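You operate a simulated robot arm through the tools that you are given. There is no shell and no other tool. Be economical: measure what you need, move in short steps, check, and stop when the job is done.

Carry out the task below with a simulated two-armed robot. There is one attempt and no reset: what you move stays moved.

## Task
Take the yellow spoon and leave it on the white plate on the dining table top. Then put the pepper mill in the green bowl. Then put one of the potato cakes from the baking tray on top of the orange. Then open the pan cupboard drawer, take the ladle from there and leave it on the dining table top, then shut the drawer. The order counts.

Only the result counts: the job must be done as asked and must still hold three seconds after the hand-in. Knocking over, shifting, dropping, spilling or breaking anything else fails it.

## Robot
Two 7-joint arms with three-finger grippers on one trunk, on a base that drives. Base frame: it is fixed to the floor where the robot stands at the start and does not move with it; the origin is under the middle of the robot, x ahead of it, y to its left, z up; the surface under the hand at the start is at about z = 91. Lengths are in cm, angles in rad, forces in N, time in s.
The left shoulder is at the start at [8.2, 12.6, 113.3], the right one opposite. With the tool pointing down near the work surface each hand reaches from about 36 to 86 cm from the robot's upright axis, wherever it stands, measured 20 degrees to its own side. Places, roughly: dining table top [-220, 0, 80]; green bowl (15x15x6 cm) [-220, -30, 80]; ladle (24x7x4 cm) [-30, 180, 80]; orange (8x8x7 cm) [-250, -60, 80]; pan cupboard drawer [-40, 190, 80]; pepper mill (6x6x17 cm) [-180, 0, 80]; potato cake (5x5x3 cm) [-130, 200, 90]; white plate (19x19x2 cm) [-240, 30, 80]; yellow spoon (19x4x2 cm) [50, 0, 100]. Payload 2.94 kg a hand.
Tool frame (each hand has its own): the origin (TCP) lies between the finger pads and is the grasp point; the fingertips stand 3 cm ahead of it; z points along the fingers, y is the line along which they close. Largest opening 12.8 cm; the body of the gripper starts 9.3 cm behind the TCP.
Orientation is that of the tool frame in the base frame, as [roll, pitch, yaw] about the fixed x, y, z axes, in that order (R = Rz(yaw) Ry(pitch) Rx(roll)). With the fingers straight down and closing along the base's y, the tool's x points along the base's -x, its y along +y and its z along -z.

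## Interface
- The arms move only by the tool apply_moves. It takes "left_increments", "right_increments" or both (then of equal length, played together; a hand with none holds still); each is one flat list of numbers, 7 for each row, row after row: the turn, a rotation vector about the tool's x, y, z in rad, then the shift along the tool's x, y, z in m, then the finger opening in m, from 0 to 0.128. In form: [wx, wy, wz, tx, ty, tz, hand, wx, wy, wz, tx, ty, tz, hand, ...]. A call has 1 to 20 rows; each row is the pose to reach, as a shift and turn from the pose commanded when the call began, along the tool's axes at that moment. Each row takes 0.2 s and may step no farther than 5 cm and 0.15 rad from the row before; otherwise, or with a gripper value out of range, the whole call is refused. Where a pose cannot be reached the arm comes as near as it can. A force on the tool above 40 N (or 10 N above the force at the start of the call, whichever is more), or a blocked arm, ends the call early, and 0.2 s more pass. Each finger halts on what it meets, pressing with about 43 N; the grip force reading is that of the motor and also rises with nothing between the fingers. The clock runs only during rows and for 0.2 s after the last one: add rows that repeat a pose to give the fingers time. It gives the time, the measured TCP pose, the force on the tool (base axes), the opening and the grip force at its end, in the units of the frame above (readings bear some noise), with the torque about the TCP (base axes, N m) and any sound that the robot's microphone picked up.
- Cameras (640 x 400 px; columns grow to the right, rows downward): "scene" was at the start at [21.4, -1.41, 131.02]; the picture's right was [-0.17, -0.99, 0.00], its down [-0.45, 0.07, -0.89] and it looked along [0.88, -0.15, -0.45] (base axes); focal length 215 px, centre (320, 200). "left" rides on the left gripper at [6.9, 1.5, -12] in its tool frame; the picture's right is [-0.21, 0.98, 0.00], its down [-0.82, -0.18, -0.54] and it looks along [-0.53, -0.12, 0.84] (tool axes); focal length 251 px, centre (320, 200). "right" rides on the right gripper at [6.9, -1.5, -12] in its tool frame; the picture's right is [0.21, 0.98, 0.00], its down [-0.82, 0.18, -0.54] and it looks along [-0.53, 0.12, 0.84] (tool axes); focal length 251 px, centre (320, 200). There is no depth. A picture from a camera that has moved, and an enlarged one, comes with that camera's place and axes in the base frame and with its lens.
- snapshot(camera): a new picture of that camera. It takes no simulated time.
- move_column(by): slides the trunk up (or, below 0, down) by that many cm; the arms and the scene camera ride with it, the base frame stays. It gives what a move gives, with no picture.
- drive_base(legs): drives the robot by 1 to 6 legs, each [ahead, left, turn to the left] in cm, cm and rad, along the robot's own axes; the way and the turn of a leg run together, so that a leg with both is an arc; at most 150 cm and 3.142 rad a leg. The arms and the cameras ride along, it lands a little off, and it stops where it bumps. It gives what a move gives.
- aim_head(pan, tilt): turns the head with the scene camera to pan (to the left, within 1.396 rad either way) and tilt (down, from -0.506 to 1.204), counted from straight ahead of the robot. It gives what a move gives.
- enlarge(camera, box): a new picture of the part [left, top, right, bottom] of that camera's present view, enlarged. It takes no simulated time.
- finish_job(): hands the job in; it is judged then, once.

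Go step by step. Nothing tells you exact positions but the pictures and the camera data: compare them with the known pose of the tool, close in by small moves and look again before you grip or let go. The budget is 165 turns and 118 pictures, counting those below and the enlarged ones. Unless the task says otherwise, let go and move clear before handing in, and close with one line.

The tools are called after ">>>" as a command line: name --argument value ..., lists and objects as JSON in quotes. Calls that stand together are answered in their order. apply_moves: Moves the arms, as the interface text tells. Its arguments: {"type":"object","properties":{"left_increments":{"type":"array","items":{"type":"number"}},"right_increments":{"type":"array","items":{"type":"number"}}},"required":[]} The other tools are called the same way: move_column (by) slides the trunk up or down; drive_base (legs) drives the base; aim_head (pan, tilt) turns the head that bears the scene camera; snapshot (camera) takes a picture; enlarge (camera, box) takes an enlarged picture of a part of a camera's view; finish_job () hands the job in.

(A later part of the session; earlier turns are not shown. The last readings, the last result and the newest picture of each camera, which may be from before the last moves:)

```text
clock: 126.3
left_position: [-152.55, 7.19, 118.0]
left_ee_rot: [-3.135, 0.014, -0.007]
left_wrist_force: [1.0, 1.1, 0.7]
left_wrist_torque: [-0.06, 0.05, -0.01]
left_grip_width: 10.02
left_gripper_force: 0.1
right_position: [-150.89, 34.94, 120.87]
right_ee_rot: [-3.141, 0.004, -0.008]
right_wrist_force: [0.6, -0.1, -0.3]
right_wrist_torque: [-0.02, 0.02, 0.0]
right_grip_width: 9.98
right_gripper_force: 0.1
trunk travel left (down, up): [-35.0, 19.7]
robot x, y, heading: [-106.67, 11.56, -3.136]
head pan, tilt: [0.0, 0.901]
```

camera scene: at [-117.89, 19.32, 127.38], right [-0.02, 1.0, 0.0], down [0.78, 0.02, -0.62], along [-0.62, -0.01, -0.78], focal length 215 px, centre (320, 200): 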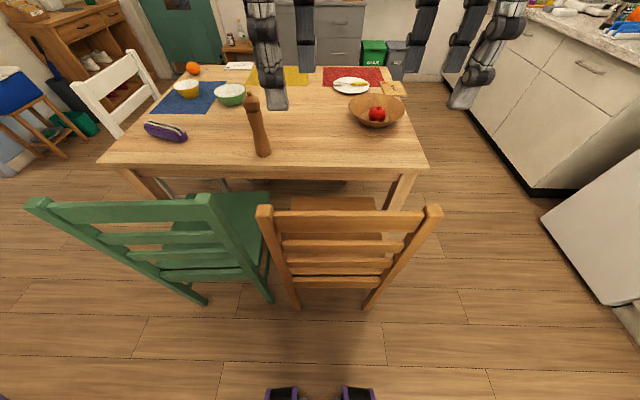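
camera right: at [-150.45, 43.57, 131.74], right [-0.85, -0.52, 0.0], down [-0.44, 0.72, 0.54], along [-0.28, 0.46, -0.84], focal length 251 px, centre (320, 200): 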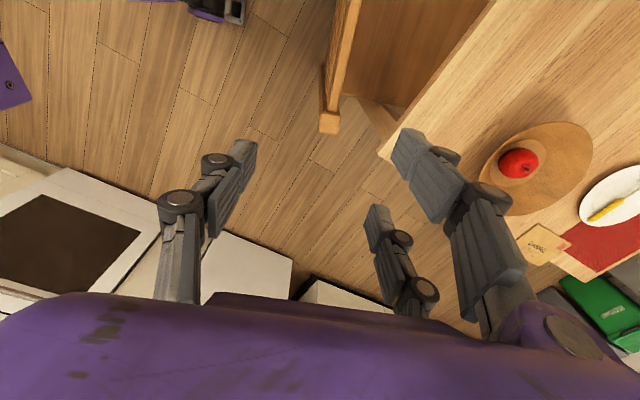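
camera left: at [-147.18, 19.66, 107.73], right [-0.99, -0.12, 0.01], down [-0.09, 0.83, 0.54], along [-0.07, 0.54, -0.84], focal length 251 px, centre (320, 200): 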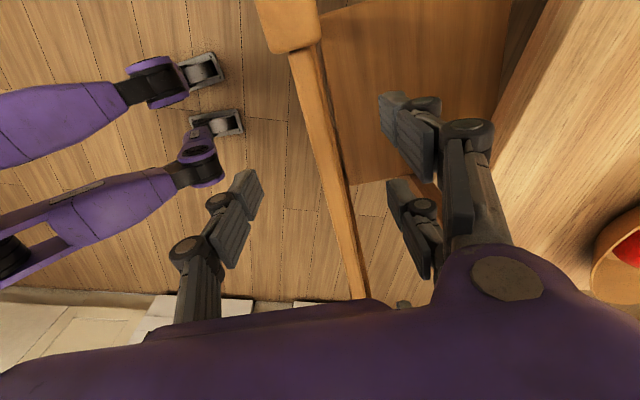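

Extending the left hand over the mill, staying high.

>>> apply_moves --left_increments '[0, 0, 0, -0.038, 0.013, 0, 0.11, 0, 0, 0, -0.076, 0.027, 0, 0.11, 0, 0, 0, -0.114, 0.04, 0, 0.11, 0, 0, 0, -0.152, 0.054, 0, 0.11, 0, 0, 0, -0.19, 0.067, 0.01, 0.11, 0, 0, 0, -0.228, 0.08, 0.03, 0.11, 0, 0, 0, -0.266, 0.094, 0.05, 0.11, 0, 0, 0, -0.304, 0.107, 0.07, 0.11, 0, 0, 0, -0.304, 0.107, 0.07, 0.11]'

>>> snapshot --camera "left"

>>> snapshot --camera "scene"

```text
clock: 128.3
left_position: [-183.23, -3.53, 111.32]
left_ee_rot: [-3.135, 0.016, -0.007]
left_wrist_force: [0.0, -0.3, 0.5]
left_wrist_torque: [0.0, 0.02, -0.01]
left_grip_width: 10.97
left_gripper_force: 0.1
right_position: [-150.93, 34.7, 120.96]
right_ee_rot: [-3.14, 0.005, -0.009]
right_wrist_force: [-0.1, -0.5, 1.0]
right_wrist_torque: [0.06, 0.02, -0.01]
right_grip_width: 9.98
right_gripper_force: 0.0
trunk travel left (down, up): [-35.0, 19.7]
robot x, y, heading: [-106.83, 11.55, -3.14]
head pan, tilt: [0.0, 0.901]
```

```text
61 pictures are left
camera left: at [-176.08, -5.11, 123.17], right [-0.22, -0.98, 0.0], down [-0.81, 0.18, 0.55], along [-0.54, 0.13, -0.83], focal length 251 px, centre (320, 200)
```

left: 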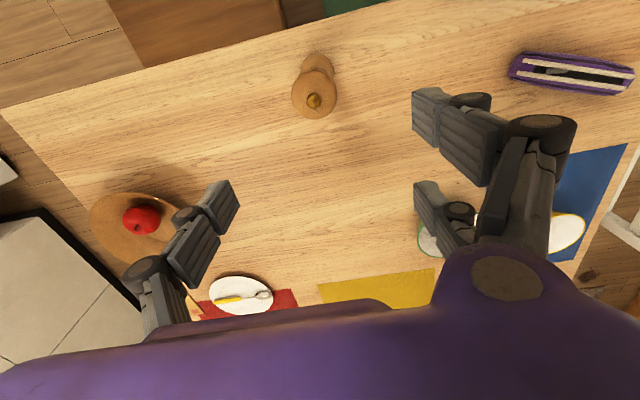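

```text
60 pictures are left
camera scene: at [-126.34, 11.55, 127.37], right [0.0, 1.0, 0.0], down [0.78, 0.0, -0.62], along [-0.62, 0.0, -0.78], focal length 215 px, centre (320, 200)
```

scene: 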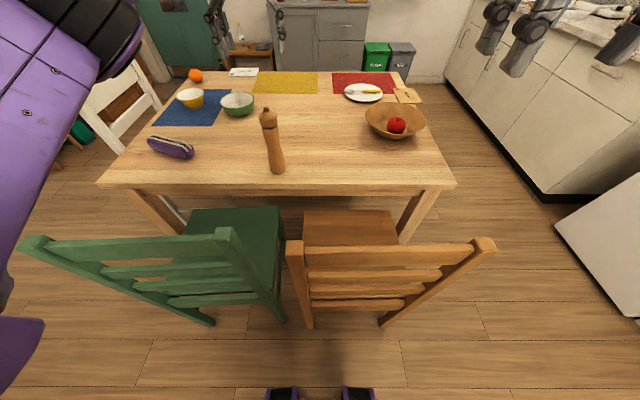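

The mill axis is at (−181.4, −3.1), top z 96.5. I'll shift the hand by (+1.9, +0.4) and descend around its upper body.

>>> apply_moves --left_increments '[0, 0, 0, 0.019, -0.004, 0.01, 0.11, 0, 0, 0, 0.019, -0.004, 0.05, 0.11, 0, 0, 0, 0.019, -0.004, 0.09, 0.11, 0, 0, 0, 0.019, -0.004, 0.13, 0.11, 0, 0, 0, 0.019, -0.004, 0.16, 0.11, 0, 0, 0, 0.019, -0.004, 0.16, 0.11]'

>>> snapshot --camera "left"

>>> enlarge --camera "scene" --box '[200, 60, 360, 200]'

```text
clock: 129.7
left_position: [-181.47, -2.69, 95.42]
left_ee_rot: [-3.134, 0.013, -0.006]
left_wrist_force: [0.0, 0.2, 0.1]
left_wrist_torque: [0.0, -0.01, 0.0]
left_grip_width: 10.97
left_gripper_force: 0.0
right_position: [-151.12, 34.84, 120.85]
right_ee_rot: [-3.141, 0.004, -0.008]
right_wrist_force: [-0.2, -0.4, -0.3]
right_wrist_torque: [0.03, -0.01, 0.02]
right_grip_width: 10.02
right_gripper_force: 0.0
trunk travel left (down, up): [-35.0, 19.7]
robot x, y, heading: [-106.26, 11.01, -3.139]
head pan, tilt: [0.0, 0.901]
```

```text
59 pictures are left
camera left: at [-174.38, -4.5, 107.2], right [-0.22, -0.98, 0.0], down [-0.81, 0.18, 0.55], along [-0.54, 0.13, -0.83], focal length 251 px, centre (320, 200)
```

left: 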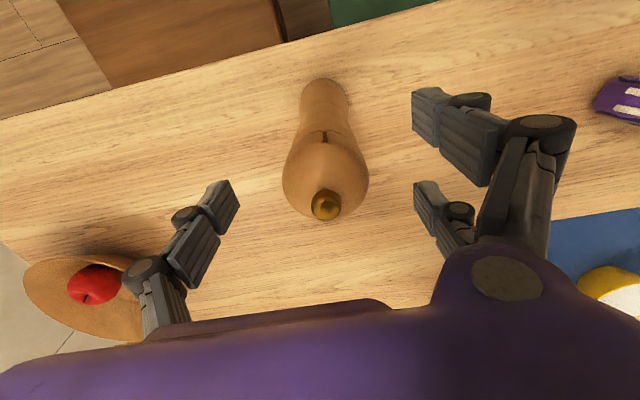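

```text
2.86 times, centred on (280, 130) of scene
camera zoom: at [-126.39, 11.59, 127.37], right [0.0, 1.0, 0.0], down [0.78, 0.0, -0.62], along [-0.62, 0.0, -0.78], focal length 615 px, centre (434, 400)
```

zoom: 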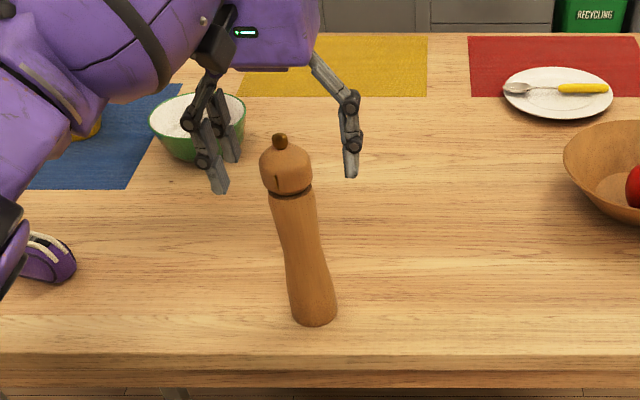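

The mill is centred. Descending to TCP z ≈ 89 and closing.

>>> apply_moves --left_increments '[0, 0, 0, 0, 0.003, 0.03, 0.11, 0, 0, 0, 0, 0.003, 0.055, 0.11, 0, 0, 0, 0, 0.003, 0.064, 0.11, 0, 0, 0, 0, 0.003, 0.064, 0.08, 0, 0, 0, 0, 0.003, 0.064, 0.06, 0, 0, 0, 0, 0.003, 0.064, 0.04, 0, 0, 0, 0, 0.003, 0.064, 0.02, 0, 0, 0, 0, 0.003, 0.064, 0.02]'

>>> enlarge --camera "scene" --box '[200, 60, 360, 200]'

```text
clock: 131.5
left_position: [-181.57, -3.07, 88.91]
left_ee_rot: [-3.135, 0.013, -0.006]
left_wrist_force: [0.6, 1.5, 0.7]
left_wrist_torque: [0.11, -0.02, -0.01]
left_grip_width: 3.71
left_gripper_force: 43.0
right_position: [-151.02, 34.83, 120.91]
right_ee_rot: [3.141, 0.003, -0.009]
right_wrist_force: [-0.5, 0.7, -0.6]
right_wrist_torque: [0.01, 0.04, -0.01]
right_grip_width: 9.98
right_gripper_force: 0.0
trunk travel left (down, up): [-35.0, 19.7]
robot x, y, heading: [-106.55, 11.15, -3.14]
head pan, tilt: [0.0, 0.901]
```

```text
2.86 times, centred on (280, 130) of scene
camera zoom: at [-126.43, 11.6, 127.36], right [0.0, 1.0, 0.0], down [0.78, 0.0, -0.62], along [-0.62, 0.0, -0.78], focal length 615 px, centre (434, 400)
```

zoom: 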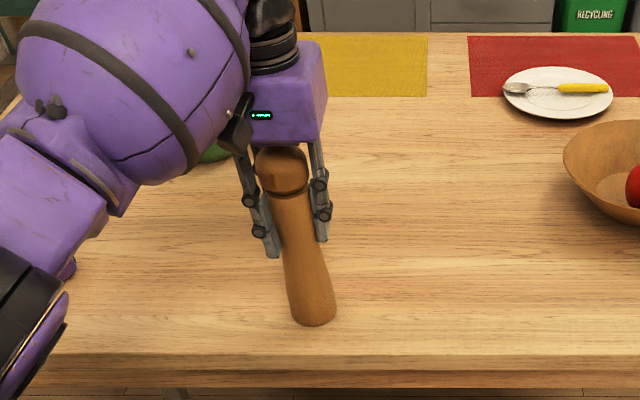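

The mill is gripped at its waist (3.7 cm). Lifting it straight up, then retracting.

>>> apply_moves --left_increments '[0, 0, 0, 0, 0, -0.02, 0.02, 0, 0, 0, 0, 0, -0.05, 0.02, 0, 0, 0, 0, 0, -0.09, 0.02, 0, 0, 0, 0, 0, -0.13, 0.02, 0, 0, 0, 0, 0, -0.17, 0.02, 0, 0, 0, 0, 0, -0.21, 0.02, 0, 0, 0, 0.035, -0.01, -0.23, 0.02, 0, 0, 0, 0.07, -0.02, -0.25, 0.02, 0, 0, 0, 0.105, -0.03, -0.27, 0.02, 0, 0, 0, 0.14, -0.04, -0.29, 0.02, 0, 0, 0, 0.175, -0.05, -0.31, 0.02, 0, 0, 0, 0.21, -0.06, -0.31, 0.02, 0, 0, 0, 0.245, -0.07, -0.31, 0.02, 0, 0, 0, 0.28, -0.07, -0.31, 0.02, 0, 0, 0, 0.31, -0.07, -0.31, 0.02]'

>>> snapshot --camera "scene"

```text
clock: 134.7
left_position: [-150.06, 3.58, 119.52]
left_ee_rot: [-3.135, 0.012, -0.009]
left_wrist_force: [-0.1, -0.4, -1.8]
left_wrist_torque: [0.0, 0.06, 0.0]
left_grip_width: 3.72
left_gripper_force: 42.8
right_position: [-150.98, 34.92, 120.91]
right_ee_rot: [3.141, 0.004, -0.006]
right_wrist_force: [0.0, 0.3, -1.2]
right_wrist_torque: [0.04, 0.02, 0.01]
right_grip_width: 10.02
right_gripper_force: 0.1
trunk travel left (down, up): [-35.0, 19.7]
robot x, y, heading: [-106.34, 11.4, -3.138]
head pan, tilt: [0.0, 0.901]
```

```text
56 pictures are left
camera scene: at [-126.4, 11.6, 127.36], right [0.0, 1.0, 0.0], down [0.78, 0.0, -0.62], along [-0.62, 0.0, -0.78], focal length 215 px, centre (320, 200)
```

scene: 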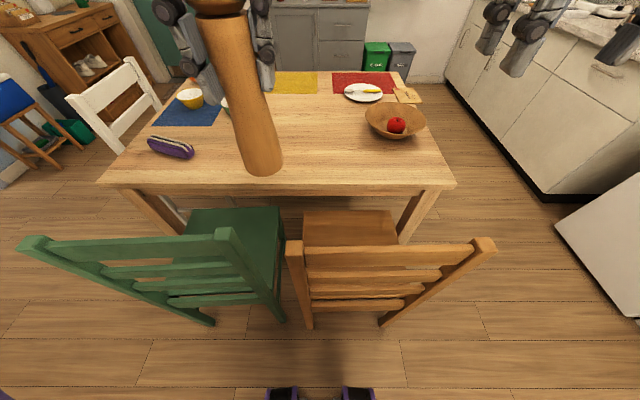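

The mill is in hand, bottom around z 105. I'll drive round the +y end to the far side of the table, arms already tucked and high.

>>> drive_base --legs '[[0, -95, 0], [150, 0, 0], [46, 0, 0], [0, 0, 1.571], [144, 0, 0], [0, 0, 1.571]]'

>>> aim_head --pan 0 --tilt 0.7

>>> snapshot --camera "scene"

```text
clock: 167.1
left_position: [-257.08, -32.56, 119.47]
left_ee_rot: [-3.134, 0.014, 3.124]
left_wrist_force: [0.0, 0.0, -2.7]
left_wrist_torque: [0.01, 0.0, 0.03]
left_grip_width: 3.71
left_gripper_force: 42.9
right_position: [-256.62, -63.83, 120.83]
right_ee_rot: [3.141, 0.001, 3.122]
right_wrist_force: [-1.1, 0.6, -0.6]
right_wrist_torque: [0.01, -0.01, 0.03]
right_grip_width: 10.01
right_gripper_force: 0.0
trunk travel left (down, up): [-35.0, 19.7]
robot x, y, heading: [-300.91, -39.68, -0.009]
head pan, tilt: [0.0, 0.901]
```

```text
clock: 167.8
left_position: [-257.1, -32.57, 119.63]
left_ee_rot: [-3.134, 0.015, 3.123]
left_wrist_force: [0.0, -0.1, -2.0]
left_wrist_torque: [-0.01, -0.02, 0.02]
left_grip_width: 3.72
left_gripper_force: 43.5
right_position: [-256.65, -63.82, 120.86]
right_ee_rot: [3.141, 0.003, 3.121]
right_wrist_force: [-0.1, -0.2, 0.5]
right_wrist_torque: [0.03, -0.02, 0.02]
right_grip_width: 10.01
right_gripper_force: 0.1
trunk travel left (down, up): [-35.0, 19.7]
robot x, y, heading: [-301.42, -39.86, -0.011]
head pan, tilt: [0.0, 0.7]
```

```text
55 pictures are left
camera scene: at [-280.16, -40.09, 128.96], right [-0.01, -1.0, 0.0], down [-0.64, 0.01, -0.76], along [0.76, -0.01, -0.64], focal length 215 px, centre (320, 200)
```

scene: 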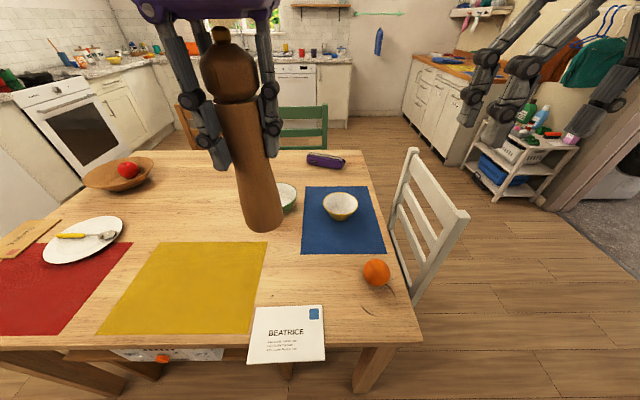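

The bowl is around (−220, −25) and the orange at (−249, −55). I'll move up 8 cm to bring the bowl within comfortable reach.

>>> drive_base --legs '[[8.5, 0, 0.01]]'

>>> apply_moves --left_increments '[0, 0, 0, -0.036, 0.009, 0, 0.02, 0, 0, 0, -0.072, 0.018, 0, 0.02, 0, 0, 0, -0.108, 0.027, 0, 0.02, 0, 0, 0, -0.144, 0.036, 0.01, 0.02, 0, 0, 0, -0.18, 0.045, 0.02, 0.02, 0, 0, 0, -0.216, 0.054, 0.03, 0.02, 0, 0, 0, -0.252, 0.063, 0.04, 0.02, 0, 0, 0, -0.28, 0.073, 0.05, 0.02, 0, 0, 0, -0.28, 0.073, 0.05, 0.02]'

>>> snapshot --camera "scene"

>>> snapshot --camera "left"

```text
clock: 168.9
left_position: [-248.77, -31.99, 119.43]
left_ee_rot: [-3.134, 0.013, 3.134]
left_wrist_force: [-0.4, -0.2, -2.8]
left_wrist_torque: [0.0, 0.08, 0.0]
left_grip_width: 3.7
left_gripper_force: 42.3
right_position: [-247.98, -63.6, 120.76]
right_ee_rot: [-3.141, 0.003, 3.133]
right_wrist_force: [-0.1, -0.4, -0.1]
right_wrist_torque: [0.02, 0.06, -0.01]
right_grip_width: 10.04
right_gripper_force: 0.1
trunk travel left (down, up): [-35.0, 19.7]
robot x, y, heading: [-292.6, -39.99, 0.002]
head pan, tilt: [0.0, 0.7]
```

```text
clock: 170.9
left_position: [-220.57, -24.93, 114.7]
left_ee_rot: [-3.135, 0.014, 3.135]
left_wrist_force: [0.3, -0.1, -2.0]
left_wrist_torque: [-0.02, 0.01, -0.01]
left_grip_width: 3.71
left_gripper_force: 43.0
right_position: [-248.06, -63.44, 120.77]
right_ee_rot: [3.141, 0.004, 3.134]
right_wrist_force: [-0.3, 0.6, 0.3]
right_wrist_torque: [0.03, 0.0, -0.02]
right_grip_width: 10.0
right_gripper_force: 0.0
trunk travel left (down, up): [-35.0, 19.7]
robot x, y, heading: [-292.64, -39.94, 0.001]
head pan, tilt: [0.0, 0.7]
```

```text
54 pictures are left
camera scene: at [-271.74, -39.89, 128.98], right [0.0, -1.0, 0.0], down [-0.64, 0.0, -0.77], along [0.77, 0.0, -0.64], focal length 215 px, centre (320, 200)
```

scene: 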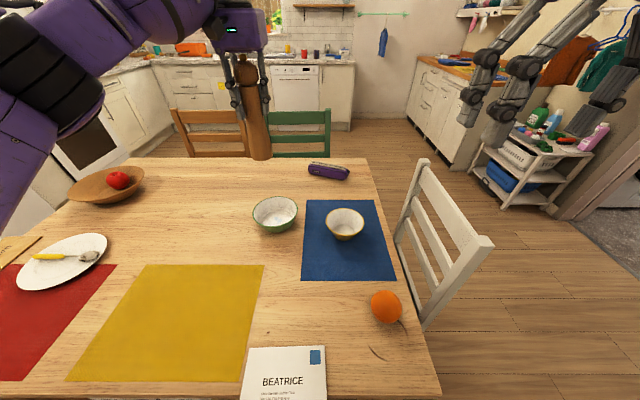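

```text
53 pictures are left
camera left: at [-227.56, -23.27, 126.62], right [0.22, 0.97, 0.0], down [0.81, -0.18, 0.55], along [0.54, -0.13, -0.83], focal length 251 px, centre (320, 200)
```

left: 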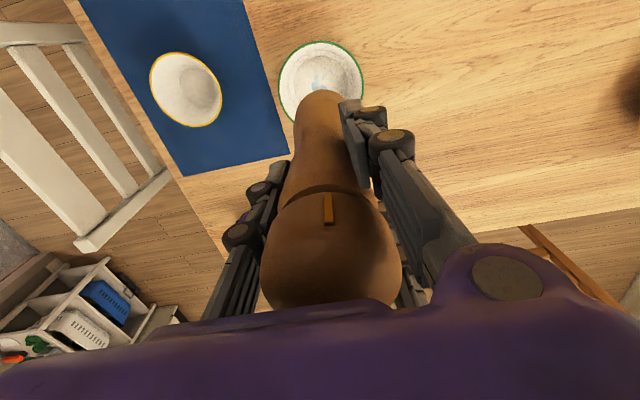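

Bowl centre is (−219.8, −25.1). I'll align and lower the mill to just above the rim.

>>> apply_moves --left_increments '[0, 0, 0, -0.007, -0.001, 0.04, 0.02, 0, 0, 0, -0.007, -0.001, 0.08, 0.02, 0, 0, 0, -0.007, -0.001, 0.12, 0.02, 0, 0, 0, -0.007, -0.001, 0.155, 0.02, 0, 0, 0, -0.007, -0.001, 0.18, 0.02, 0, 0, 0, -0.007, -0.001, 0.18, 0.02]'

>>> enlarge --camera "scene" --box '[200, 130, 360, 270]'

>>> snapshot --camera "left"

```text
clock: 172.3
left_position: [-219.62, -25.29, 96.86]
left_ee_rot: [-3.134, 0.014, 3.133]
left_wrist_force: [1.4, 0.4, -2.5]
left_wrist_torque: [-0.02, -0.01, 0.0]
left_grip_width: 3.72
left_gripper_force: 42.8
right_position: [-248.02, -63.41, 120.94]
right_ee_rot: [3.141, 0.002, 3.132]
right_wrist_force: [-0.4, -1.5, 0.2]
right_wrist_torque: [0.03, 0.03, -0.01]
right_grip_width: 10.02
right_gripper_force: 0.1
trunk travel left (down, up): [-35.0, 19.7]
robot x, y, heading: [-292.57, -39.6, 0.003]
head pan, tilt: [0.0, 0.7]
```

```text
2.86 times, centred on (280, 200) of scene
camera zoom: at [-271.7, -39.91, 128.97], right [0.0, -1.0, 0.0], down [-0.64, 0.0, -0.76], along [0.76, 0.0, -0.64], focal length 615 px, centre (434, 200)
```

zoom: 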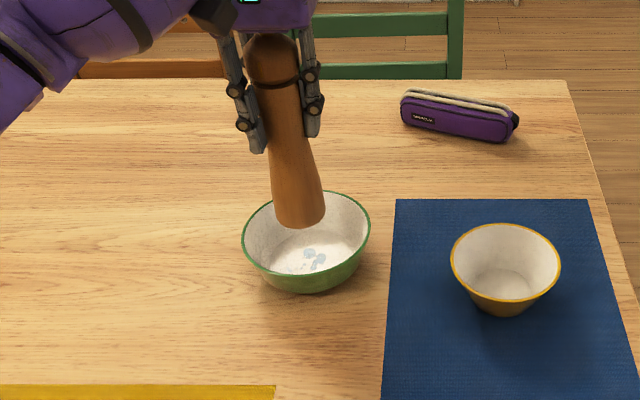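

```text
51 pictures are left
camera left: at [-226.65, -23.58, 108.73], right [0.22, 0.97, 0.0], down [0.81, -0.18, 0.55], along [0.54, -0.13, -0.83], focal length 251 px, centre (320, 200)
```

left: 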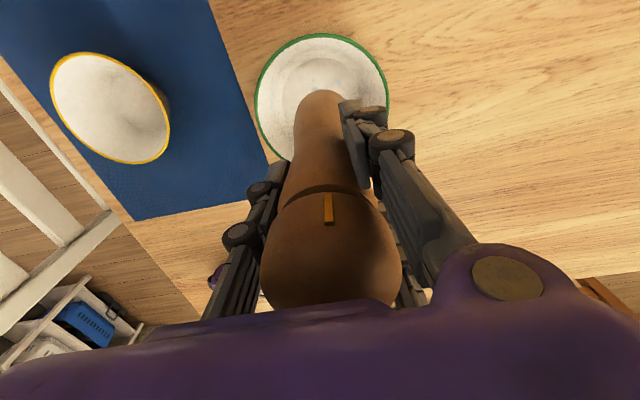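

Alignment is good. Lowering into the bowl in small steps.

>>> apply_moves --left_increments '[0, 0, 0, -0.003, 0, 0.02, 0.02, 0, 0, 0, -0.003, 0, 0.04, 0.02, 0, 0, 0, -0.003, 0, 0.052, 0.02, 0, 0, 0, -0.003, 0, 0.058, 0.02, 0, 0, 0, -0.003, 0, 0.058, 0.02]'

>>> enlarge --camera "scene" --box '[230, 150, 330, 250]'

```text
clock: 173.5
left_position: [-219.12, -25.37, 90.96]
left_ee_rot: [-3.135, 0.014, 3.134]
left_wrist_force: [-0.1, 0.0, -2.5]
left_wrist_torque: [0.0, 0.0, -0.03]
left_grip_width: 3.68
left_gripper_force: 42.6
right_position: [-247.98, -63.34, 120.77]
right_ee_rot: [-3.141, 0.004, 3.132]
right_wrist_force: [-0.2, -0.3, -0.8]
right_wrist_torque: [-0.01, 0.03, -0.02]
right_grip_width: 10.0
right_gripper_force: 0.0
trunk travel left (down, up): [-35.0, 19.7]
robot x, y, heading: [-292.89, -40.15, -0.001]
head pan, tilt: [0.0, 0.7]
```

```text
4.00 times, centred on (280, 200) of scene
camera zoom: at [-271.68, -39.9, 128.97], right [0.0, -1.0, 0.0], down [-0.64, 0.0, -0.76], along [0.76, 0.0, -0.64], focal length 862 px, centre (480, 200)
```

zoom: 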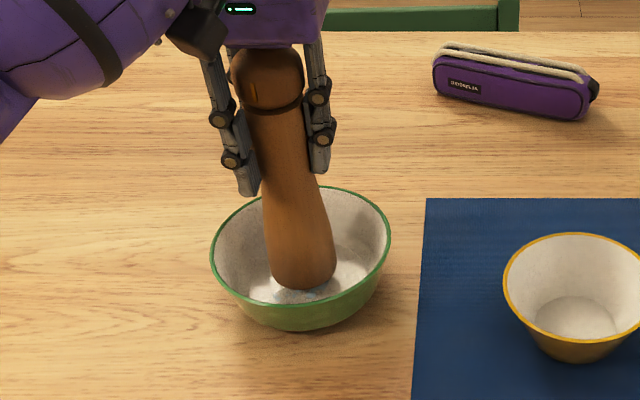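

>>> apply_moves --left_increments '[0, 0, 0, 0, 0, 0.003, 0.02, 0, 0, 0, 0, 0, 0.006, 0.02, 0, 0, 0, 0, 0, 0.008, 0.02, 0, 0, 0, 0, 0, 0.008, 0.02]'

```text
clock: 174.5
left_position: [-219.25, -25.34, 90.2]
left_ee_rot: [-3.136, 0.016, 3.134]
left_wrist_force: [-0.1, 0.1, -2.4]
left_wrist_torque: [-0.02, 0.02, 0.0]
left_grip_width: 3.71
left_gripper_force: 42.9
right_position: [-248.02, -63.39, 120.83]
right_ee_rot: [-3.14, 0.003, 3.133]
right_wrist_force: [-0.1, 0.4, -0.8]
right_wrist_torque: [-0.02, -0.04, -0.02]
right_grip_width: 9.98
right_gripper_force: 0.0
trunk travel left (down, up): [-35.0, 19.7]
robot x, y, heading: [-292.29, -39.65, -0.0]
head pan, tilt: [0.0, 0.7]
```

The mill is just above the bowl floor with no contact yet; I'll go a few millimetres more.

>>> apply_moves --left_increments '[0, 0, 0, 0, 0, 0.002, 0.02, 0, 0, 0, 0, 0, 0.004, 0.02, 0, 0, 0, 0, 0, 0.006, 0.02, 0, 0, 0, 0, 0, 0.006, 0.02]'

>>> enlarge --camera "scene" --box '[230, 150, 330, 250]'

```text
clock: 175.5
left_position: [-219.35, -25.37, 89.56]
left_ee_rot: [-3.135, 0.013, 3.133]
left_wrist_force: [0.0, -0.4, -2.6]
left_wrist_torque: [0.0, -0.02, 0.02]
left_grip_width: 3.7
left_gripper_force: 43.1
right_position: [-247.94, -63.36, 120.87]
right_ee_rot: [-3.141, 0.003, 3.134]
right_wrist_force: [0.6, 0.6, 0.7]
right_wrist_torque: [0.0, 0.01, 0.03]
right_grip_width: 10.0
right_gripper_force: 0.0
trunk travel left (down, up): [-35.0, 19.7]
robot x, y, heading: [-292.64, -40.07, 0.001]
head pan, tilt: [0.0, 0.7]
```

```text
4.00 times, centred on (280, 200) of scene
camera zoom: at [-271.68, -39.9, 128.97], right [0.0, -1.0, 0.0], down [-0.64, 0.0, -0.76], along [0.76, 0.0, -0.64], focal length 862 px, centre (480, 200)
```

zoom: 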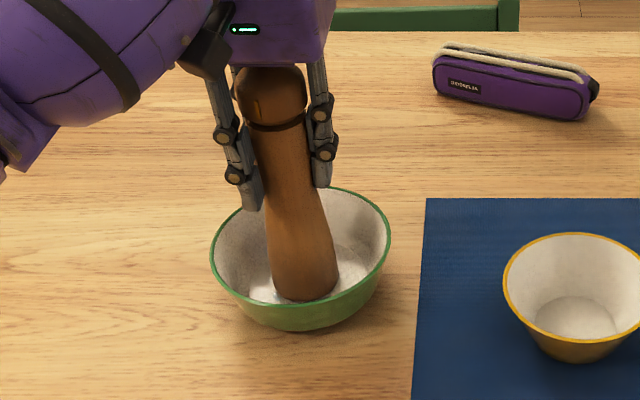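

>>> apply_moves --left_increments '[0, 0, 0, 0, 0, 0.0015, 0.02, 0, 0, 0, 0, 0, 0.003, 0.02, 0, 0, 0, 0, 0, 0.004, 0.02]'

```text
clock: 176.3
left_position: [-219.34, -25.4, 89.41]
left_ee_rot: [-3.135, 0.018, 3.134]
left_wrist_force: [0.7, 0.7, 7.8]
left_wrist_torque: [0.47, 0.05, 0.01]
left_grip_width: 3.71
left_gripper_force: 42.7
right_position: [-248.09, -63.46, 120.92]
right_ee_rot: [-3.141, 0.004, 3.133]
right_wrist_force: [-0.2, 0.0, 0.5]
right_wrist_torque: [0.0, 0.02, 0.01]
right_grip_width: 10.0
right_gripper_force: 0.0
trunk travel left (down, up): [-35.0, 19.7]
robot x, y, heading: [-292.7, -40.05, 0.002]
head pan, tilt: [0.0, 0.7]
```

Contact made (about 10 N). I'll ease off a hair and open slowly.

>>> apply_moves --left_increments '[0, 0, 0, 0, 0, -0.001, 0.02, 0, 0, 0, 0, 0, -0.001, 0.035, 0, 0, 0, 0, 0, -0.001, 0.045, 0, 0, 0, 0, 0, -0.001, 0.06, 0, 0, 0, 0, 0, -0.001, 0.075, 0, 0, 0, 0, 0, -0.001, 0.08]'

>>> enlarge --camera "scene" --box '[230, 130, 350, 250]'

```text
clock: 177.7
left_position: [-219.29, -25.28, 89.31]
left_ee_rot: [-3.134, 0.013, 3.135]
left_wrist_force: [0.5, -0.4, -0.7]
left_wrist_torque: [0.01, -0.05, 0.02]
left_grip_width: 8.01
left_gripper_force: 0.2
right_position: [-247.99, -63.32, 120.82]
right_ee_rot: [-3.141, 0.004, 3.132]
right_wrist_force: [0.2, 0.0, 0.5]
right_wrist_torque: [0.0, 0.0, 0.02]
right_grip_width: 10.0
right_gripper_force: 0.0
trunk travel left (down, up): [-35.0, 19.7]
robot x, y, heading: [-292.46, -40.13, 0.003]
head pan, tilt: [0.0, 0.7]
```

```text
3.33 times, centred on (290, 190) of scene
camera zoom: at [-271.71, -39.9, 128.97], right [0.0, -1.0, 0.0], down [-0.64, 0.0, -0.77], along [0.77, 0.0, -0.64], focal length 718 px, centre (420, 233)
```

zoom: 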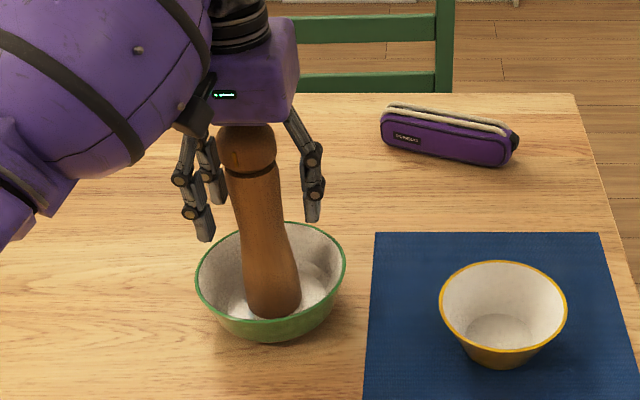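

The mill stands upright in the bowl. Raising straight up, then retracting.

>>> apply_moves --left_increments '[0, 0, 0, 0, 0, -0.02, 0.085, 0, 0, 0, 0, 0, -0.06, 0.085, 0, 0, 0, 0, 0, -0.1, 0.085, 0, 0, 0, 0, 0, -0.14, 0.085, 0, 0, 0, 0, 0, -0.18, 0.085, 0, 0, 0, 0, 0, -0.22, 0.085, 0, 0, 0, 0, 0, -0.26, 0.085, 0, 0, 0, 0, 0, -0.3, 0.085, 0, 0, 0, 0.04, 0, -0.3, 0.085, 0, 0, 0, 0.08, 0, -0.3, 0.085, 0, 0, 0, 0.12, 0, -0.3, 0.085, 0, 0, 0, 0.16, 0, -0.3, 0.085, 0, 0, 0, 0.2, 0, -0.3, 0.085, 0, 0, 0, 0.24, 0, -0.3, 0.085, 0, 0, 0, 0.28, -0.01, -0.3, 0.085]'

>>> snapshot --camera "scene"

```text
clock: 180.9
left_position: [-247.89, -26.03, 119.07]
left_ee_rot: [-3.135, 0.015, 3.133]
left_wrist_force: [-0.5, -0.3, 0.3]
left_wrist_torque: [-0.02, -0.02, 0.0]
left_grip_width: 8.52
left_gripper_force: 0.1
right_position: [-248.04, -63.51, 120.91]
right_ee_rot: [3.14, 0.004, 3.134]
right_wrist_force: [0.4, 0.4, -0.4]
right_wrist_torque: [-0.01, -0.01, -0.01]
right_grip_width: 9.99
right_gripper_force: 0.0
trunk travel left (down, up): [-35.0, 19.7]
robot x, y, heading: [-292.85, -40.49, 0.002]
head pan, tilt: [0.0, 0.7]
```

```text
47 pictures are left
camera scene: at [-271.77, -39.96, 128.98], right [0.0, -1.0, 0.0], down [-0.64, 0.0, -0.77], along [0.77, 0.0, -0.64], focal length 215 px, centre (320, 200)
```

scene: 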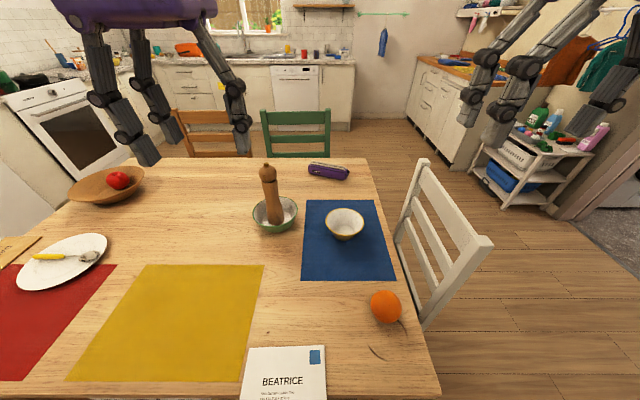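

The mill task is done. Now for the potato cakes near (−130, 200): I'll drive round the +y end and face the counter there.

>>> drive_base --legs '[[-10, 0, 0], [0, 146, 0], [86, 0, 0], [86, 0, 0], [0, 0, 1.571]]'

>>> snapshot --camera "scene"

```text
clock: 205.9
left_position: [-119.12, 150.65, 119.32]
left_ee_rot: [3.125, 0.014, -2.095]
left_wrist_force: [-0.6, 0.2, -0.2]
left_wrist_torque: [-0.02, 0.02, -0.01]
left_grip_width: 8.5
left_gripper_force: 0.0
right_position: [-87.24, 135.22, 120.59]
right_ee_rot: [3.123, 0.004, -2.036]
right_wrist_force: [0.4, -1.1, -1.5]
right_wrist_torque: [0.06, 0.04, -0.01]
right_grip_width: 9.99
right_gripper_force: 0.3
trunk travel left (down, up): [-35.0, 19.7]
robot x, y, heading: [-129.61, 106.74, 1.117]
head pan, tilt: [0.0, 0.7]
stopped in leg 5: the robot was blocked; the commanded pose is now the measured one
```

```text
46 pictures are left
camera scene: at [-118.54, 124.23, 129.03], right [0.9, -0.44, -0.02], down [-0.29, -0.57, -0.77], along [0.33, 0.69, -0.64], focal length 215 px, centre (320, 200)
```

scene: 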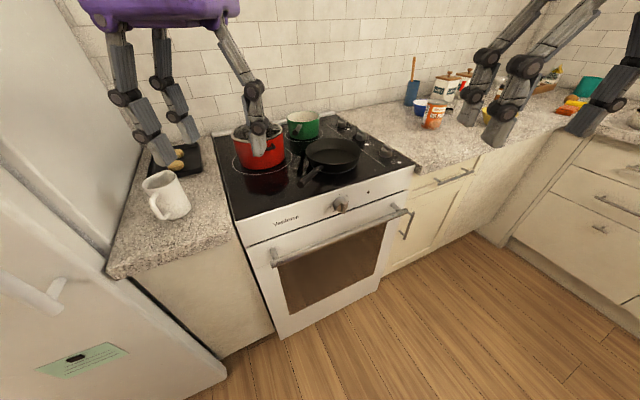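

The turn was blocked — my left elbow probably met the fridge. I'll turn back a little, move away from the fridge, and turn there.

>>> drive_base --legs '[[0, 0, -0.3], [-13, -12.3, 0]]'

>>> snapshot --camera "scene"

```text
clock: 208.6
left_position: [-108.44, 129.93, 118.95]
left_ee_rot: [-3.137, 0.009, -2.37]
left_wrist_force: [0.2, 0.8, 0.3]
left_wrist_torque: [0.0, 0.02, 0.0]
left_grip_width: 8.49
left_gripper_force: 0.0
right_position: [-82.19, 105.59, 120.83]
right_ee_rot: [-3.141, 0.002, -2.328]
right_wrist_force: [-0.5, -0.4, -0.4]
right_wrist_torque: [0.01, -0.02, 0.0]
right_grip_width: 10.0
right_gripper_force: 0.0
trunk travel left (down, up): [-35.0, 19.7]
robot x, y, heading: [-129.57, 88.5, 0.829]
head pan, tilt: [0.0, 0.7]
```

```text
45 pictures are left
camera scene: at [-115.43, 104.13, 128.97], right [0.74, -0.68, 0.0], down [-0.44, -0.47, -0.76], along [0.52, 0.56, -0.64], focal length 215 px, centre (320, 200)
```

scene: 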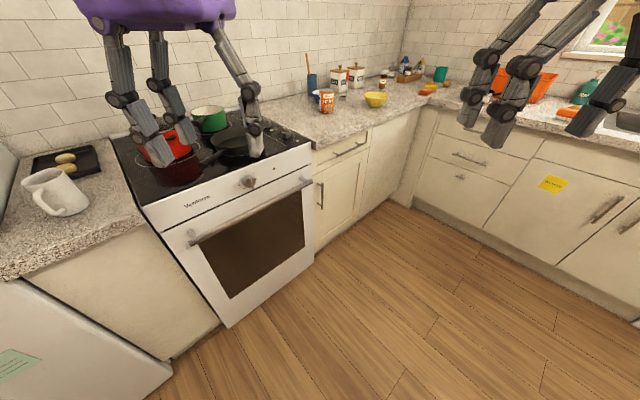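

The tray with two potato cakes is at about (−135, 204). I'll raise the trunk for clearance over the pots, turn here, and then slide over to reach the tray with the right hand.

>>> move_column --by 18

>>> drive_base --legs '[[0, 0, 1.62], [4.6, -57, 0]]'

>>> snapshot --camera "scene"

```text
clock: 210.6
left_position: [-108.31, 130.1, 136.78]
left_ee_rot: [-3.139, 0.005, -2.371]
left_wrist_force: [-0.8, -0.6, 0.5]
left_wrist_torque: [-0.03, -0.03, 0.03]
left_grip_width: 8.49
left_gripper_force: 0.0
right_position: [-82.03, 105.56, 138.72]
right_ee_rot: [-3.141, 0.0, -2.327]
right_wrist_force: [0.2, -0.9, 0.0]
right_wrist_torque: [-0.05, 0.01, 0.0]
right_grip_width: 9.99
right_gripper_force: 0.1
trunk travel left (down, up): [-53.0, 1.7]
robot x, y, heading: [-129.59, 88.47, 0.824]
head pan, tilt: [0.0, 0.7]
```

```text
clock: 219.3
left_position: [-142.19, 149.35, 136.98]
left_ee_rot: [-3.133, 0.014, -0.731]
left_wrist_force: [0.4, -0.1, 0.4]
left_wrist_torque: [0.02, 0.01, 0.02]
left_grip_width: 8.49
left_gripper_force: 0.2
right_position: [-120.0, 176.15, 139.14]
right_ee_rot: [-3.117, -0.002, -0.658]
right_wrist_force: [-0.4, 0.4, -0.3]
right_wrist_torque: [0.01, -0.02, 0.01]
right_grip_width: 9.99
right_gripper_force: 0.0
trunk travel left (down, up): [-53.0, 1.7]
robot x, y, heading: [-99.53, 131.8, 2.463]
head pan, tilt: [0.0, 0.7]
stopped in leg 2: the robot was blocked; the commanded pose is now the measured one
```

```text
44 pictures are left
camera scene: at [-108.21, 137.98, 148.98], right [0.63, 0.78, 0.01], down [0.5, -0.4, -0.77], along [-0.6, 0.48, -0.64], focal length 215 px, centre (320, 200)
```

scene: 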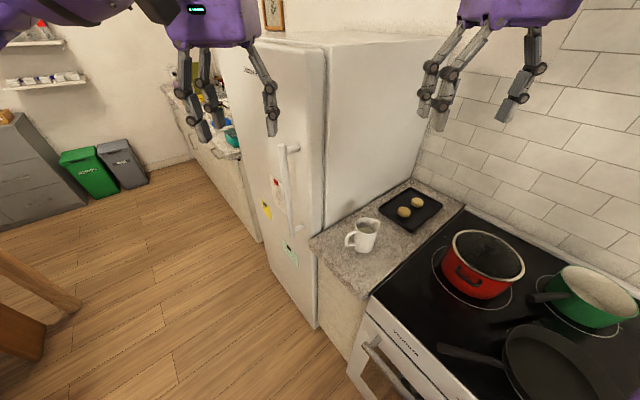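

Blocked again near the end (likely the right elbow against the hood), but I'm close enough. I'll ease back 2 cm, lower the trunk 10 cm, then reach with the right hand for the nearer cake at about (−135.2, 200.8).

>>> drive_base --legs '[[0, 3, 0]]'

>>> move_column --by -10

>>> snapshot --camera "right"

```text
clock: 220.3
left_position: [-143.68, 148.29, 136.92]
left_ee_rot: [-3.139, 0.01, -0.732]
left_wrist_force: [0.7, 1.2, 1.1]
left_wrist_torque: [-0.02, 0.03, 0.0]
left_grip_width: 8.48
left_gripper_force: 0.1
right_position: [-121.11, 175.27, 138.7]
right_ee_rot: [-3.133, -0.005, -0.67]
right_wrist_force: [0.5, 0.9, 0.2]
right_wrist_torque: [-0.02, 0.03, 0.02]
right_grip_width: 9.99
right_gripper_force: 0.0
trunk travel left (down, up): [-53.0, 1.7]
robot x, y, heading: [-101.07, 129.78, 2.463]
head pan, tilt: [0.0, 0.7]
```

```text
clock: 221.6
left_position: [-143.98, 148.08, 126.92]
left_ee_rot: [-3.139, 0.011, -0.733]
left_wrist_force: [-0.3, -0.4, -0.1]
left_wrist_torque: [-0.01, 0.01, 0.0]
left_grip_width: 8.5
left_gripper_force: 0.1
right_position: [-121.32, 175.17, 128.75]
right_ee_rot: [-3.132, -0.004, -0.67]
right_wrist_force: [-0.2, 0.0, -0.2]
right_wrist_torque: [0.0, 0.01, -0.01]
right_grip_width: 10.01
right_gripper_force: 0.1
trunk travel left (down, up): [-43.0, 11.7]
robot x, y, heading: [-101.81, 129.76, 2.466]
head pan, tilt: [0.0, 0.7]
```

```text
43 pictures are left
camera right: at [-115.18, 171.84, 140.78], right [-0.44, -0.9, -0.01], down [-0.76, 0.37, 0.54], along [-0.48, 0.24, -0.84], focal length 251 px, centre (320, 200)
```

right: 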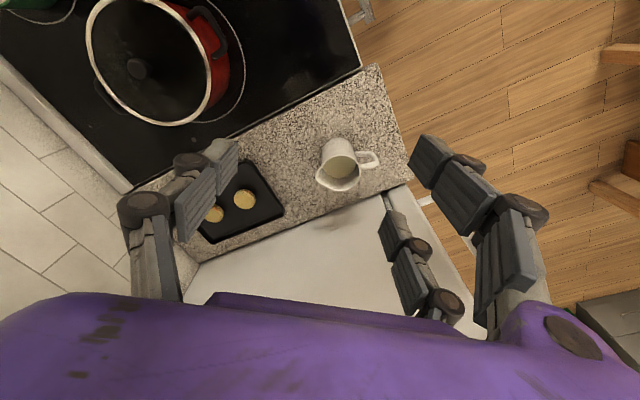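

Cake 1 is at (−134.4, 199.9). Moving the right hand out over it.

>>> apply_moves --right_increments '[0, 0, 0, -0.037, -0.016, 0, 0.085, 0, 0, 0, -0.073, -0.032, 0, 0.085, 0, 0, 0, -0.11, -0.048, 0.01, 0.085, 0, 0, 0, -0.146, -0.064, 0.03, 0.085, 0, 0, 0, -0.183, -0.08, 0.055, 0.085, 0, 0, 0, -0.219, -0.096, 0.085, 0.085, 0, 0, 0, -0.256, -0.112, 0.11, 0.085, 0, 0, 0, -0.256, -0.112, 0.15, 0.085, 0, 0, 0, -0.256, -0.112, 0.19, 0.085, 0, 0, 0, -0.256, -0.112, 0.2, 0.085]'

>>> snapshot --camera "right"

>>> snapshot --camera "scene"

```text
clock: 223.8
left_position: [-143.96, 148.17, 126.95]
left_ee_rot: [-3.136, 0.007, -0.733]
left_wrist_force: [-1.2, 0.3, 0.4]
left_wrist_torque: [-0.03, -0.01, -0.02]
left_grip_width: 8.5
left_gripper_force: 0.0
right_position: [-132.08, 198.77, 108.9]
right_ee_rot: [-3.132, -0.003, -0.673]
right_wrist_force: [0.1, 0.8, -0.4]
right_wrist_torque: [0.01, -0.01, -0.03]
right_grip_width: 8.49
right_gripper_force: 0.1
right hand out of reach, approached as far as the arm can: row 6, 7, 8, 9, 10
trunk travel left (down, up): [-43.0, 11.7]
robot x, y, heading: [-101.11, 129.91, 2.463]
head pan, tilt: [0.0, 0.7]
```

```text
42 pictures are left
camera right: at [-125.81, 195.47, 120.86], right [-0.44, -0.9, -0.01], down [-0.76, 0.37, 0.54], along [-0.48, 0.24, -0.84], focal length 251 px, centre (320, 200)
```

right: 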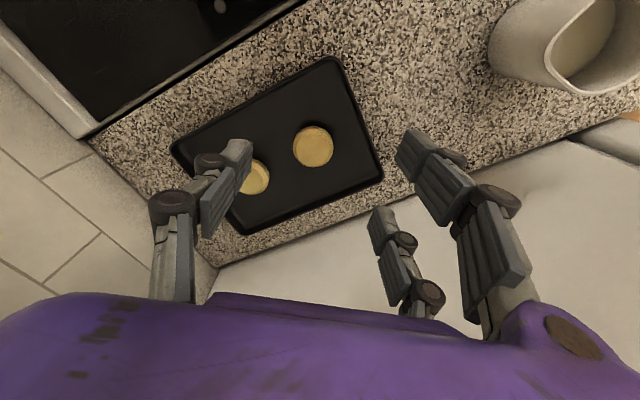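

```text
41 pictures are left
camera scene: at [-115.76, 141.56, 137.32], right [0.63, 0.78, 0.0], down [0.5, -0.4, -0.76], along [-0.6, 0.48, -0.64], focal length 215 px, centre (320, 200)
```

scene: 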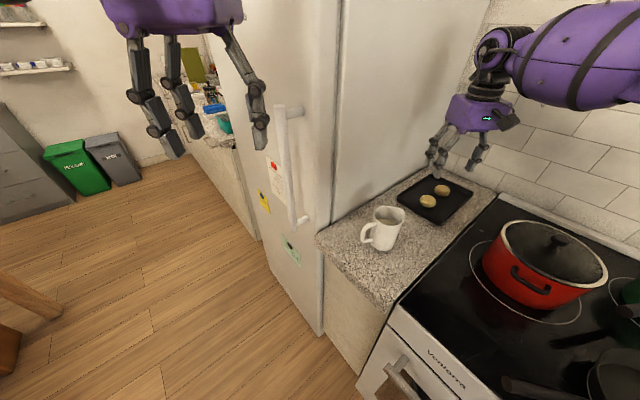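

I'm about 3 cm short. I'll move the base 3.5 cm ahead, which also brings the hand over the cake.

>>> drive_base --legs '[[3.5, 0, 0]]'

>>> snapshot --camera "right"

```text
clock: 224.7
left_position: [-146.33, 150.04, 126.97]
left_ee_rot: [-3.138, 0.013, -0.734]
left_wrist_force: [-0.5, -1.3, 1.0]
left_wrist_torque: [0.01, 0.05, -0.01]
left_grip_width: 8.52
left_gripper_force: 0.0
right_position: [-134.51, 200.77, 109.13]
right_ee_rot: [-3.131, 0.001, -0.673]
right_wrist_force: [0.6, 0.2, 1.4]
right_wrist_torque: [0.02, 0.0, 0.01]
right_grip_width: 8.52
right_gripper_force: 0.1
trunk travel left (down, up): [-43.0, 11.7]
robot x, y, heading: [-103.91, 131.98, 2.465]
head pan, tilt: [0.0, 0.7]
```

```text
40 pictures are left
camera right: at [-128.24, 197.45, 121.09], right [-0.44, -0.9, -0.01], down [-0.76, 0.37, 0.54], along [-0.48, 0.25, -0.84], focal length 251 px, centre (320, 200)
```

right: 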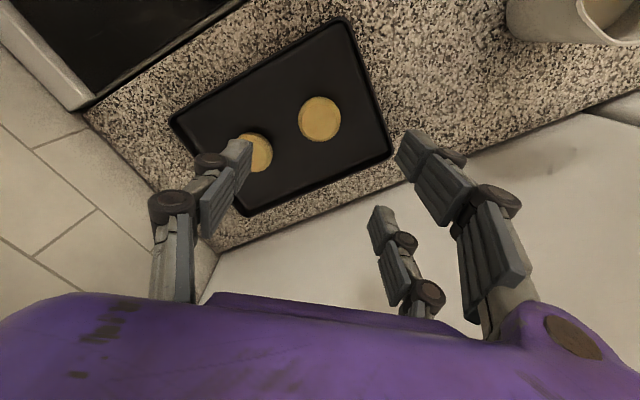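

The tray's near rim is tight for this finger direction, so I'll rotate the hand to close along x, where there is room.

>>> apply_moves --right_increments '[0, 0, 0.13, 0, 0, 0, 0.08, 0, 0, 0.26, 0, 0, 0, 0.075, 0, 0, 0.39, 0, 0, 0, 0.07, 0, 0, 0.52, 0, 0, 0, 0.07, 0, 0, 0.65, 0, 0, 0, 0.07, 0, 0, 0.78, 0, 0, 0, 0.07, 0, 0, 0.9, 0, 0, 0.02, 0.07, 0, 0, 0.9, 0, 0, 0.04, 0.07, 0, 0, 0.9, 0, 0, 0.04, 0.07]'

>>> snapshot --camera "right"

```text
clock: 226.7
left_position: [-146.52, 150.27, 126.83]
left_ee_rot: [-3.138, 0.009, -0.732]
left_wrist_force: [0.0, 0.3, -0.2]
left_wrist_torque: [0.01, 0.0, -0.02]
left_grip_width: 8.52
left_gripper_force: 0.1
right_position: [-134.56, 200.99, 104.95]
right_ee_rot: [-3.133, 0.008, -1.574]
right_wrist_force: [-0.1, 0.2, -0.5]
right_wrist_torque: [0.0, 0.0, -0.02]
right_grip_width: 7.02
right_gripper_force: 0.1
trunk travel left (down, up): [-43.0, 11.7]
robot x, y, heading: [-104.1, 131.99, 2.46]
head pan, tilt: [0.0, 0.7]
```

```text
39 pictures are left
camera right: at [-133.21, 193.86, 116.86], right [-0.98, -0.21, -0.01], down [-0.18, 0.82, 0.54], along [-0.11, 0.53, -0.84], focal length 251 px, centre (320, 200)
```

right: 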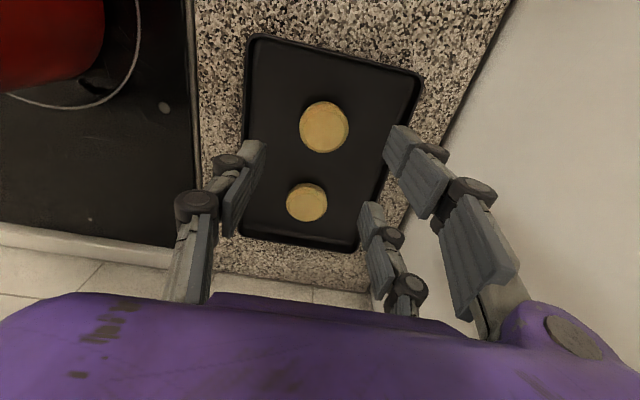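

Fingers are clear on both sides. Descending around cake 1.

>>> apply_moves --right_increments '[0, 0, 0, 0.004, 0, 0.03, 0.07, 0, 0, 0, 0.004, 0, 0.055, 0.07, 0, 0, 0, 0.004, 0, 0.075, 0.07, 0, 0, 0, 0.004, 0, 0.085, 0.07, 0, 0, 0, 0.004, 0, 0.085, 0.07]'

>>> snapshot --camera "right"

>>> enlarge --camera "scene" --box '[380, 120, 500, 240]'

```text
clock: 227.9
left_position: [-146.5, 150.33, 126.86]
left_ee_rot: [-3.138, 0.009, -0.733]
left_wrist_force: [-0.1, 0.2, 0.1]
left_wrist_torque: [-0.01, -0.01, -0.03]
left_grip_width: 8.48
left_gripper_force: 0.1
right_position: [-133.81, 200.37, 96.5]
right_ee_rot: [-3.135, 0.007, -1.573]
right_wrist_force: [0.2, -0.4, 0.3]
right_wrist_torque: [0.03, -0.02, -0.01]
right_grip_width: 7.0
right_gripper_force: 0.1
right hand out of reach, approached as far as the arm can: row 3, 4, 5
trunk travel left (down, up): [-43.0, 11.7]
robot x, y, heading: [-103.96, 132.19, 2.463]
head pan, tilt: [0.0, 0.7]
```

```text
38 pictures are left
camera right: at [-132.55, 193.18, 108.48], right [-0.98, -0.21, -0.01], down [-0.18, 0.82, 0.55], along [-0.11, 0.53, -0.84], focal length 251 px, centre (320, 200)
```

right: 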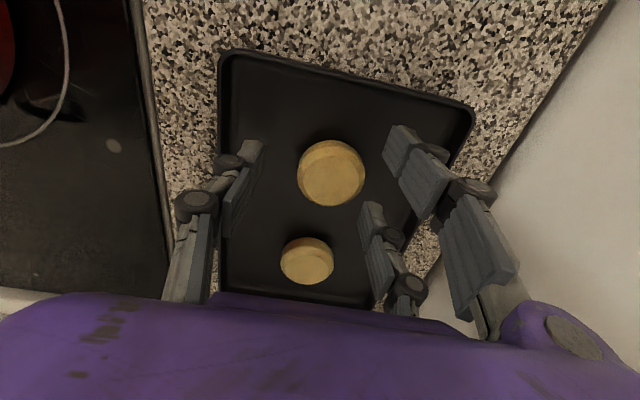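

```text
3.33 times, centred on (440, 180) of scene
camera zoom: at [-118.43, 143.71, 137.33], right [0.63, 0.78, 0.0], down [0.5, -0.4, -0.77], along [-0.6, 0.48, -0.64], focal length 718 px, centre (-80, 267)
```

zoom: 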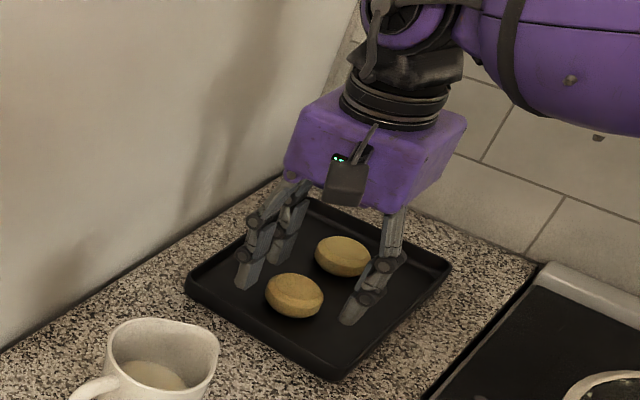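

The cake is between the fingers; the arm is at its reach limit. I'll lower the trunk 0.5 cm, then close.

>>> move_column --by -0.5

>>> apply_moves --right_increments '[0, 0, 0, 0.003, 0.004, 0, 0.06, 0, 0, 0, 0.003, 0.004, 0, 0.05, 0, 0, 0, 0.003, 0.004, 0, 0.04, 0, 0, 0, 0.003, 0.004, 0, 0.03, 0, 0, 0, 0.003, 0.004, 0, 0.03]'

>>> snapshot --camera "right"

```text
clock: 228.4
left_position: [-146.47, 150.18, 126.35]
left_ee_rot: [-3.137, 0.009, -0.734]
left_wrist_force: [0.1, 0.3, -0.2]
left_wrist_torque: [0.01, 0.02, 0.01]
left_grip_width: 8.5
left_gripper_force: 0.0
right_position: [-133.92, 200.28, 96.18]
right_ee_rot: [-3.136, 0.006, -1.574]
right_wrist_force: [-0.4, 0.2, 0.2]
right_wrist_torque: [0.03, 0.02, 0.0]
right_grip_width: 7.01
right_gripper_force: 0.1
trunk travel left (down, up): [-42.5, 12.2]
robot x, y, heading: [-104.15, 132.03, 2.461]
head pan, tilt: [0.0, 0.7]
```

```text
clock: 229.6
left_position: [-146.44, 150.23, 126.5]
left_ee_rot: [-3.137, 0.011, -0.734]
left_wrist_force: [-0.2, -0.2, -0.1]
left_wrist_torque: [0.02, 0.01, -0.01]
left_grip_width: 8.51
left_gripper_force: 0.0
right_position: [-134.37, 200.02, 96.07]
right_ee_rot: [-3.137, 0.009, -1.573]
right_wrist_force: [-0.1, 1.0, 7.5]
right_wrist_torque: [0.14, 0.03, -0.01]
right_grip_width: 2.74
right_gripper_force: 0.1
trunk travel left (down, up): [-42.5, 12.2]
robot x, y, heading: [-104.1, 132.36, 2.467]
head pan, tilt: [0.0, 0.7]
```

```text
36 pictures are left
camera right: at [-132.95, 192.8, 108.12], right [-0.98, -0.21, -0.01], down [-0.18, 0.82, 0.55], along [-0.11, 0.54, -0.84], focal length 251 px, centre (320, 200)
```

right: 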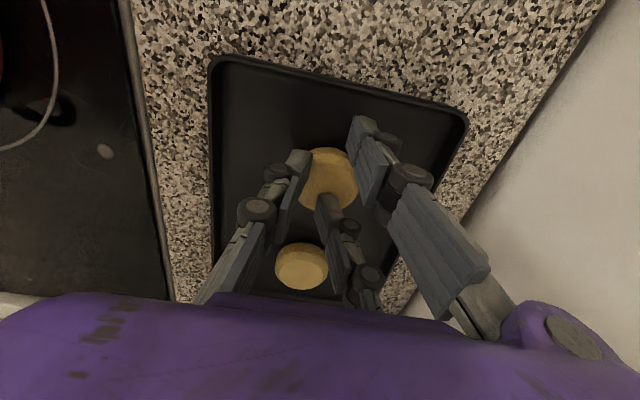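

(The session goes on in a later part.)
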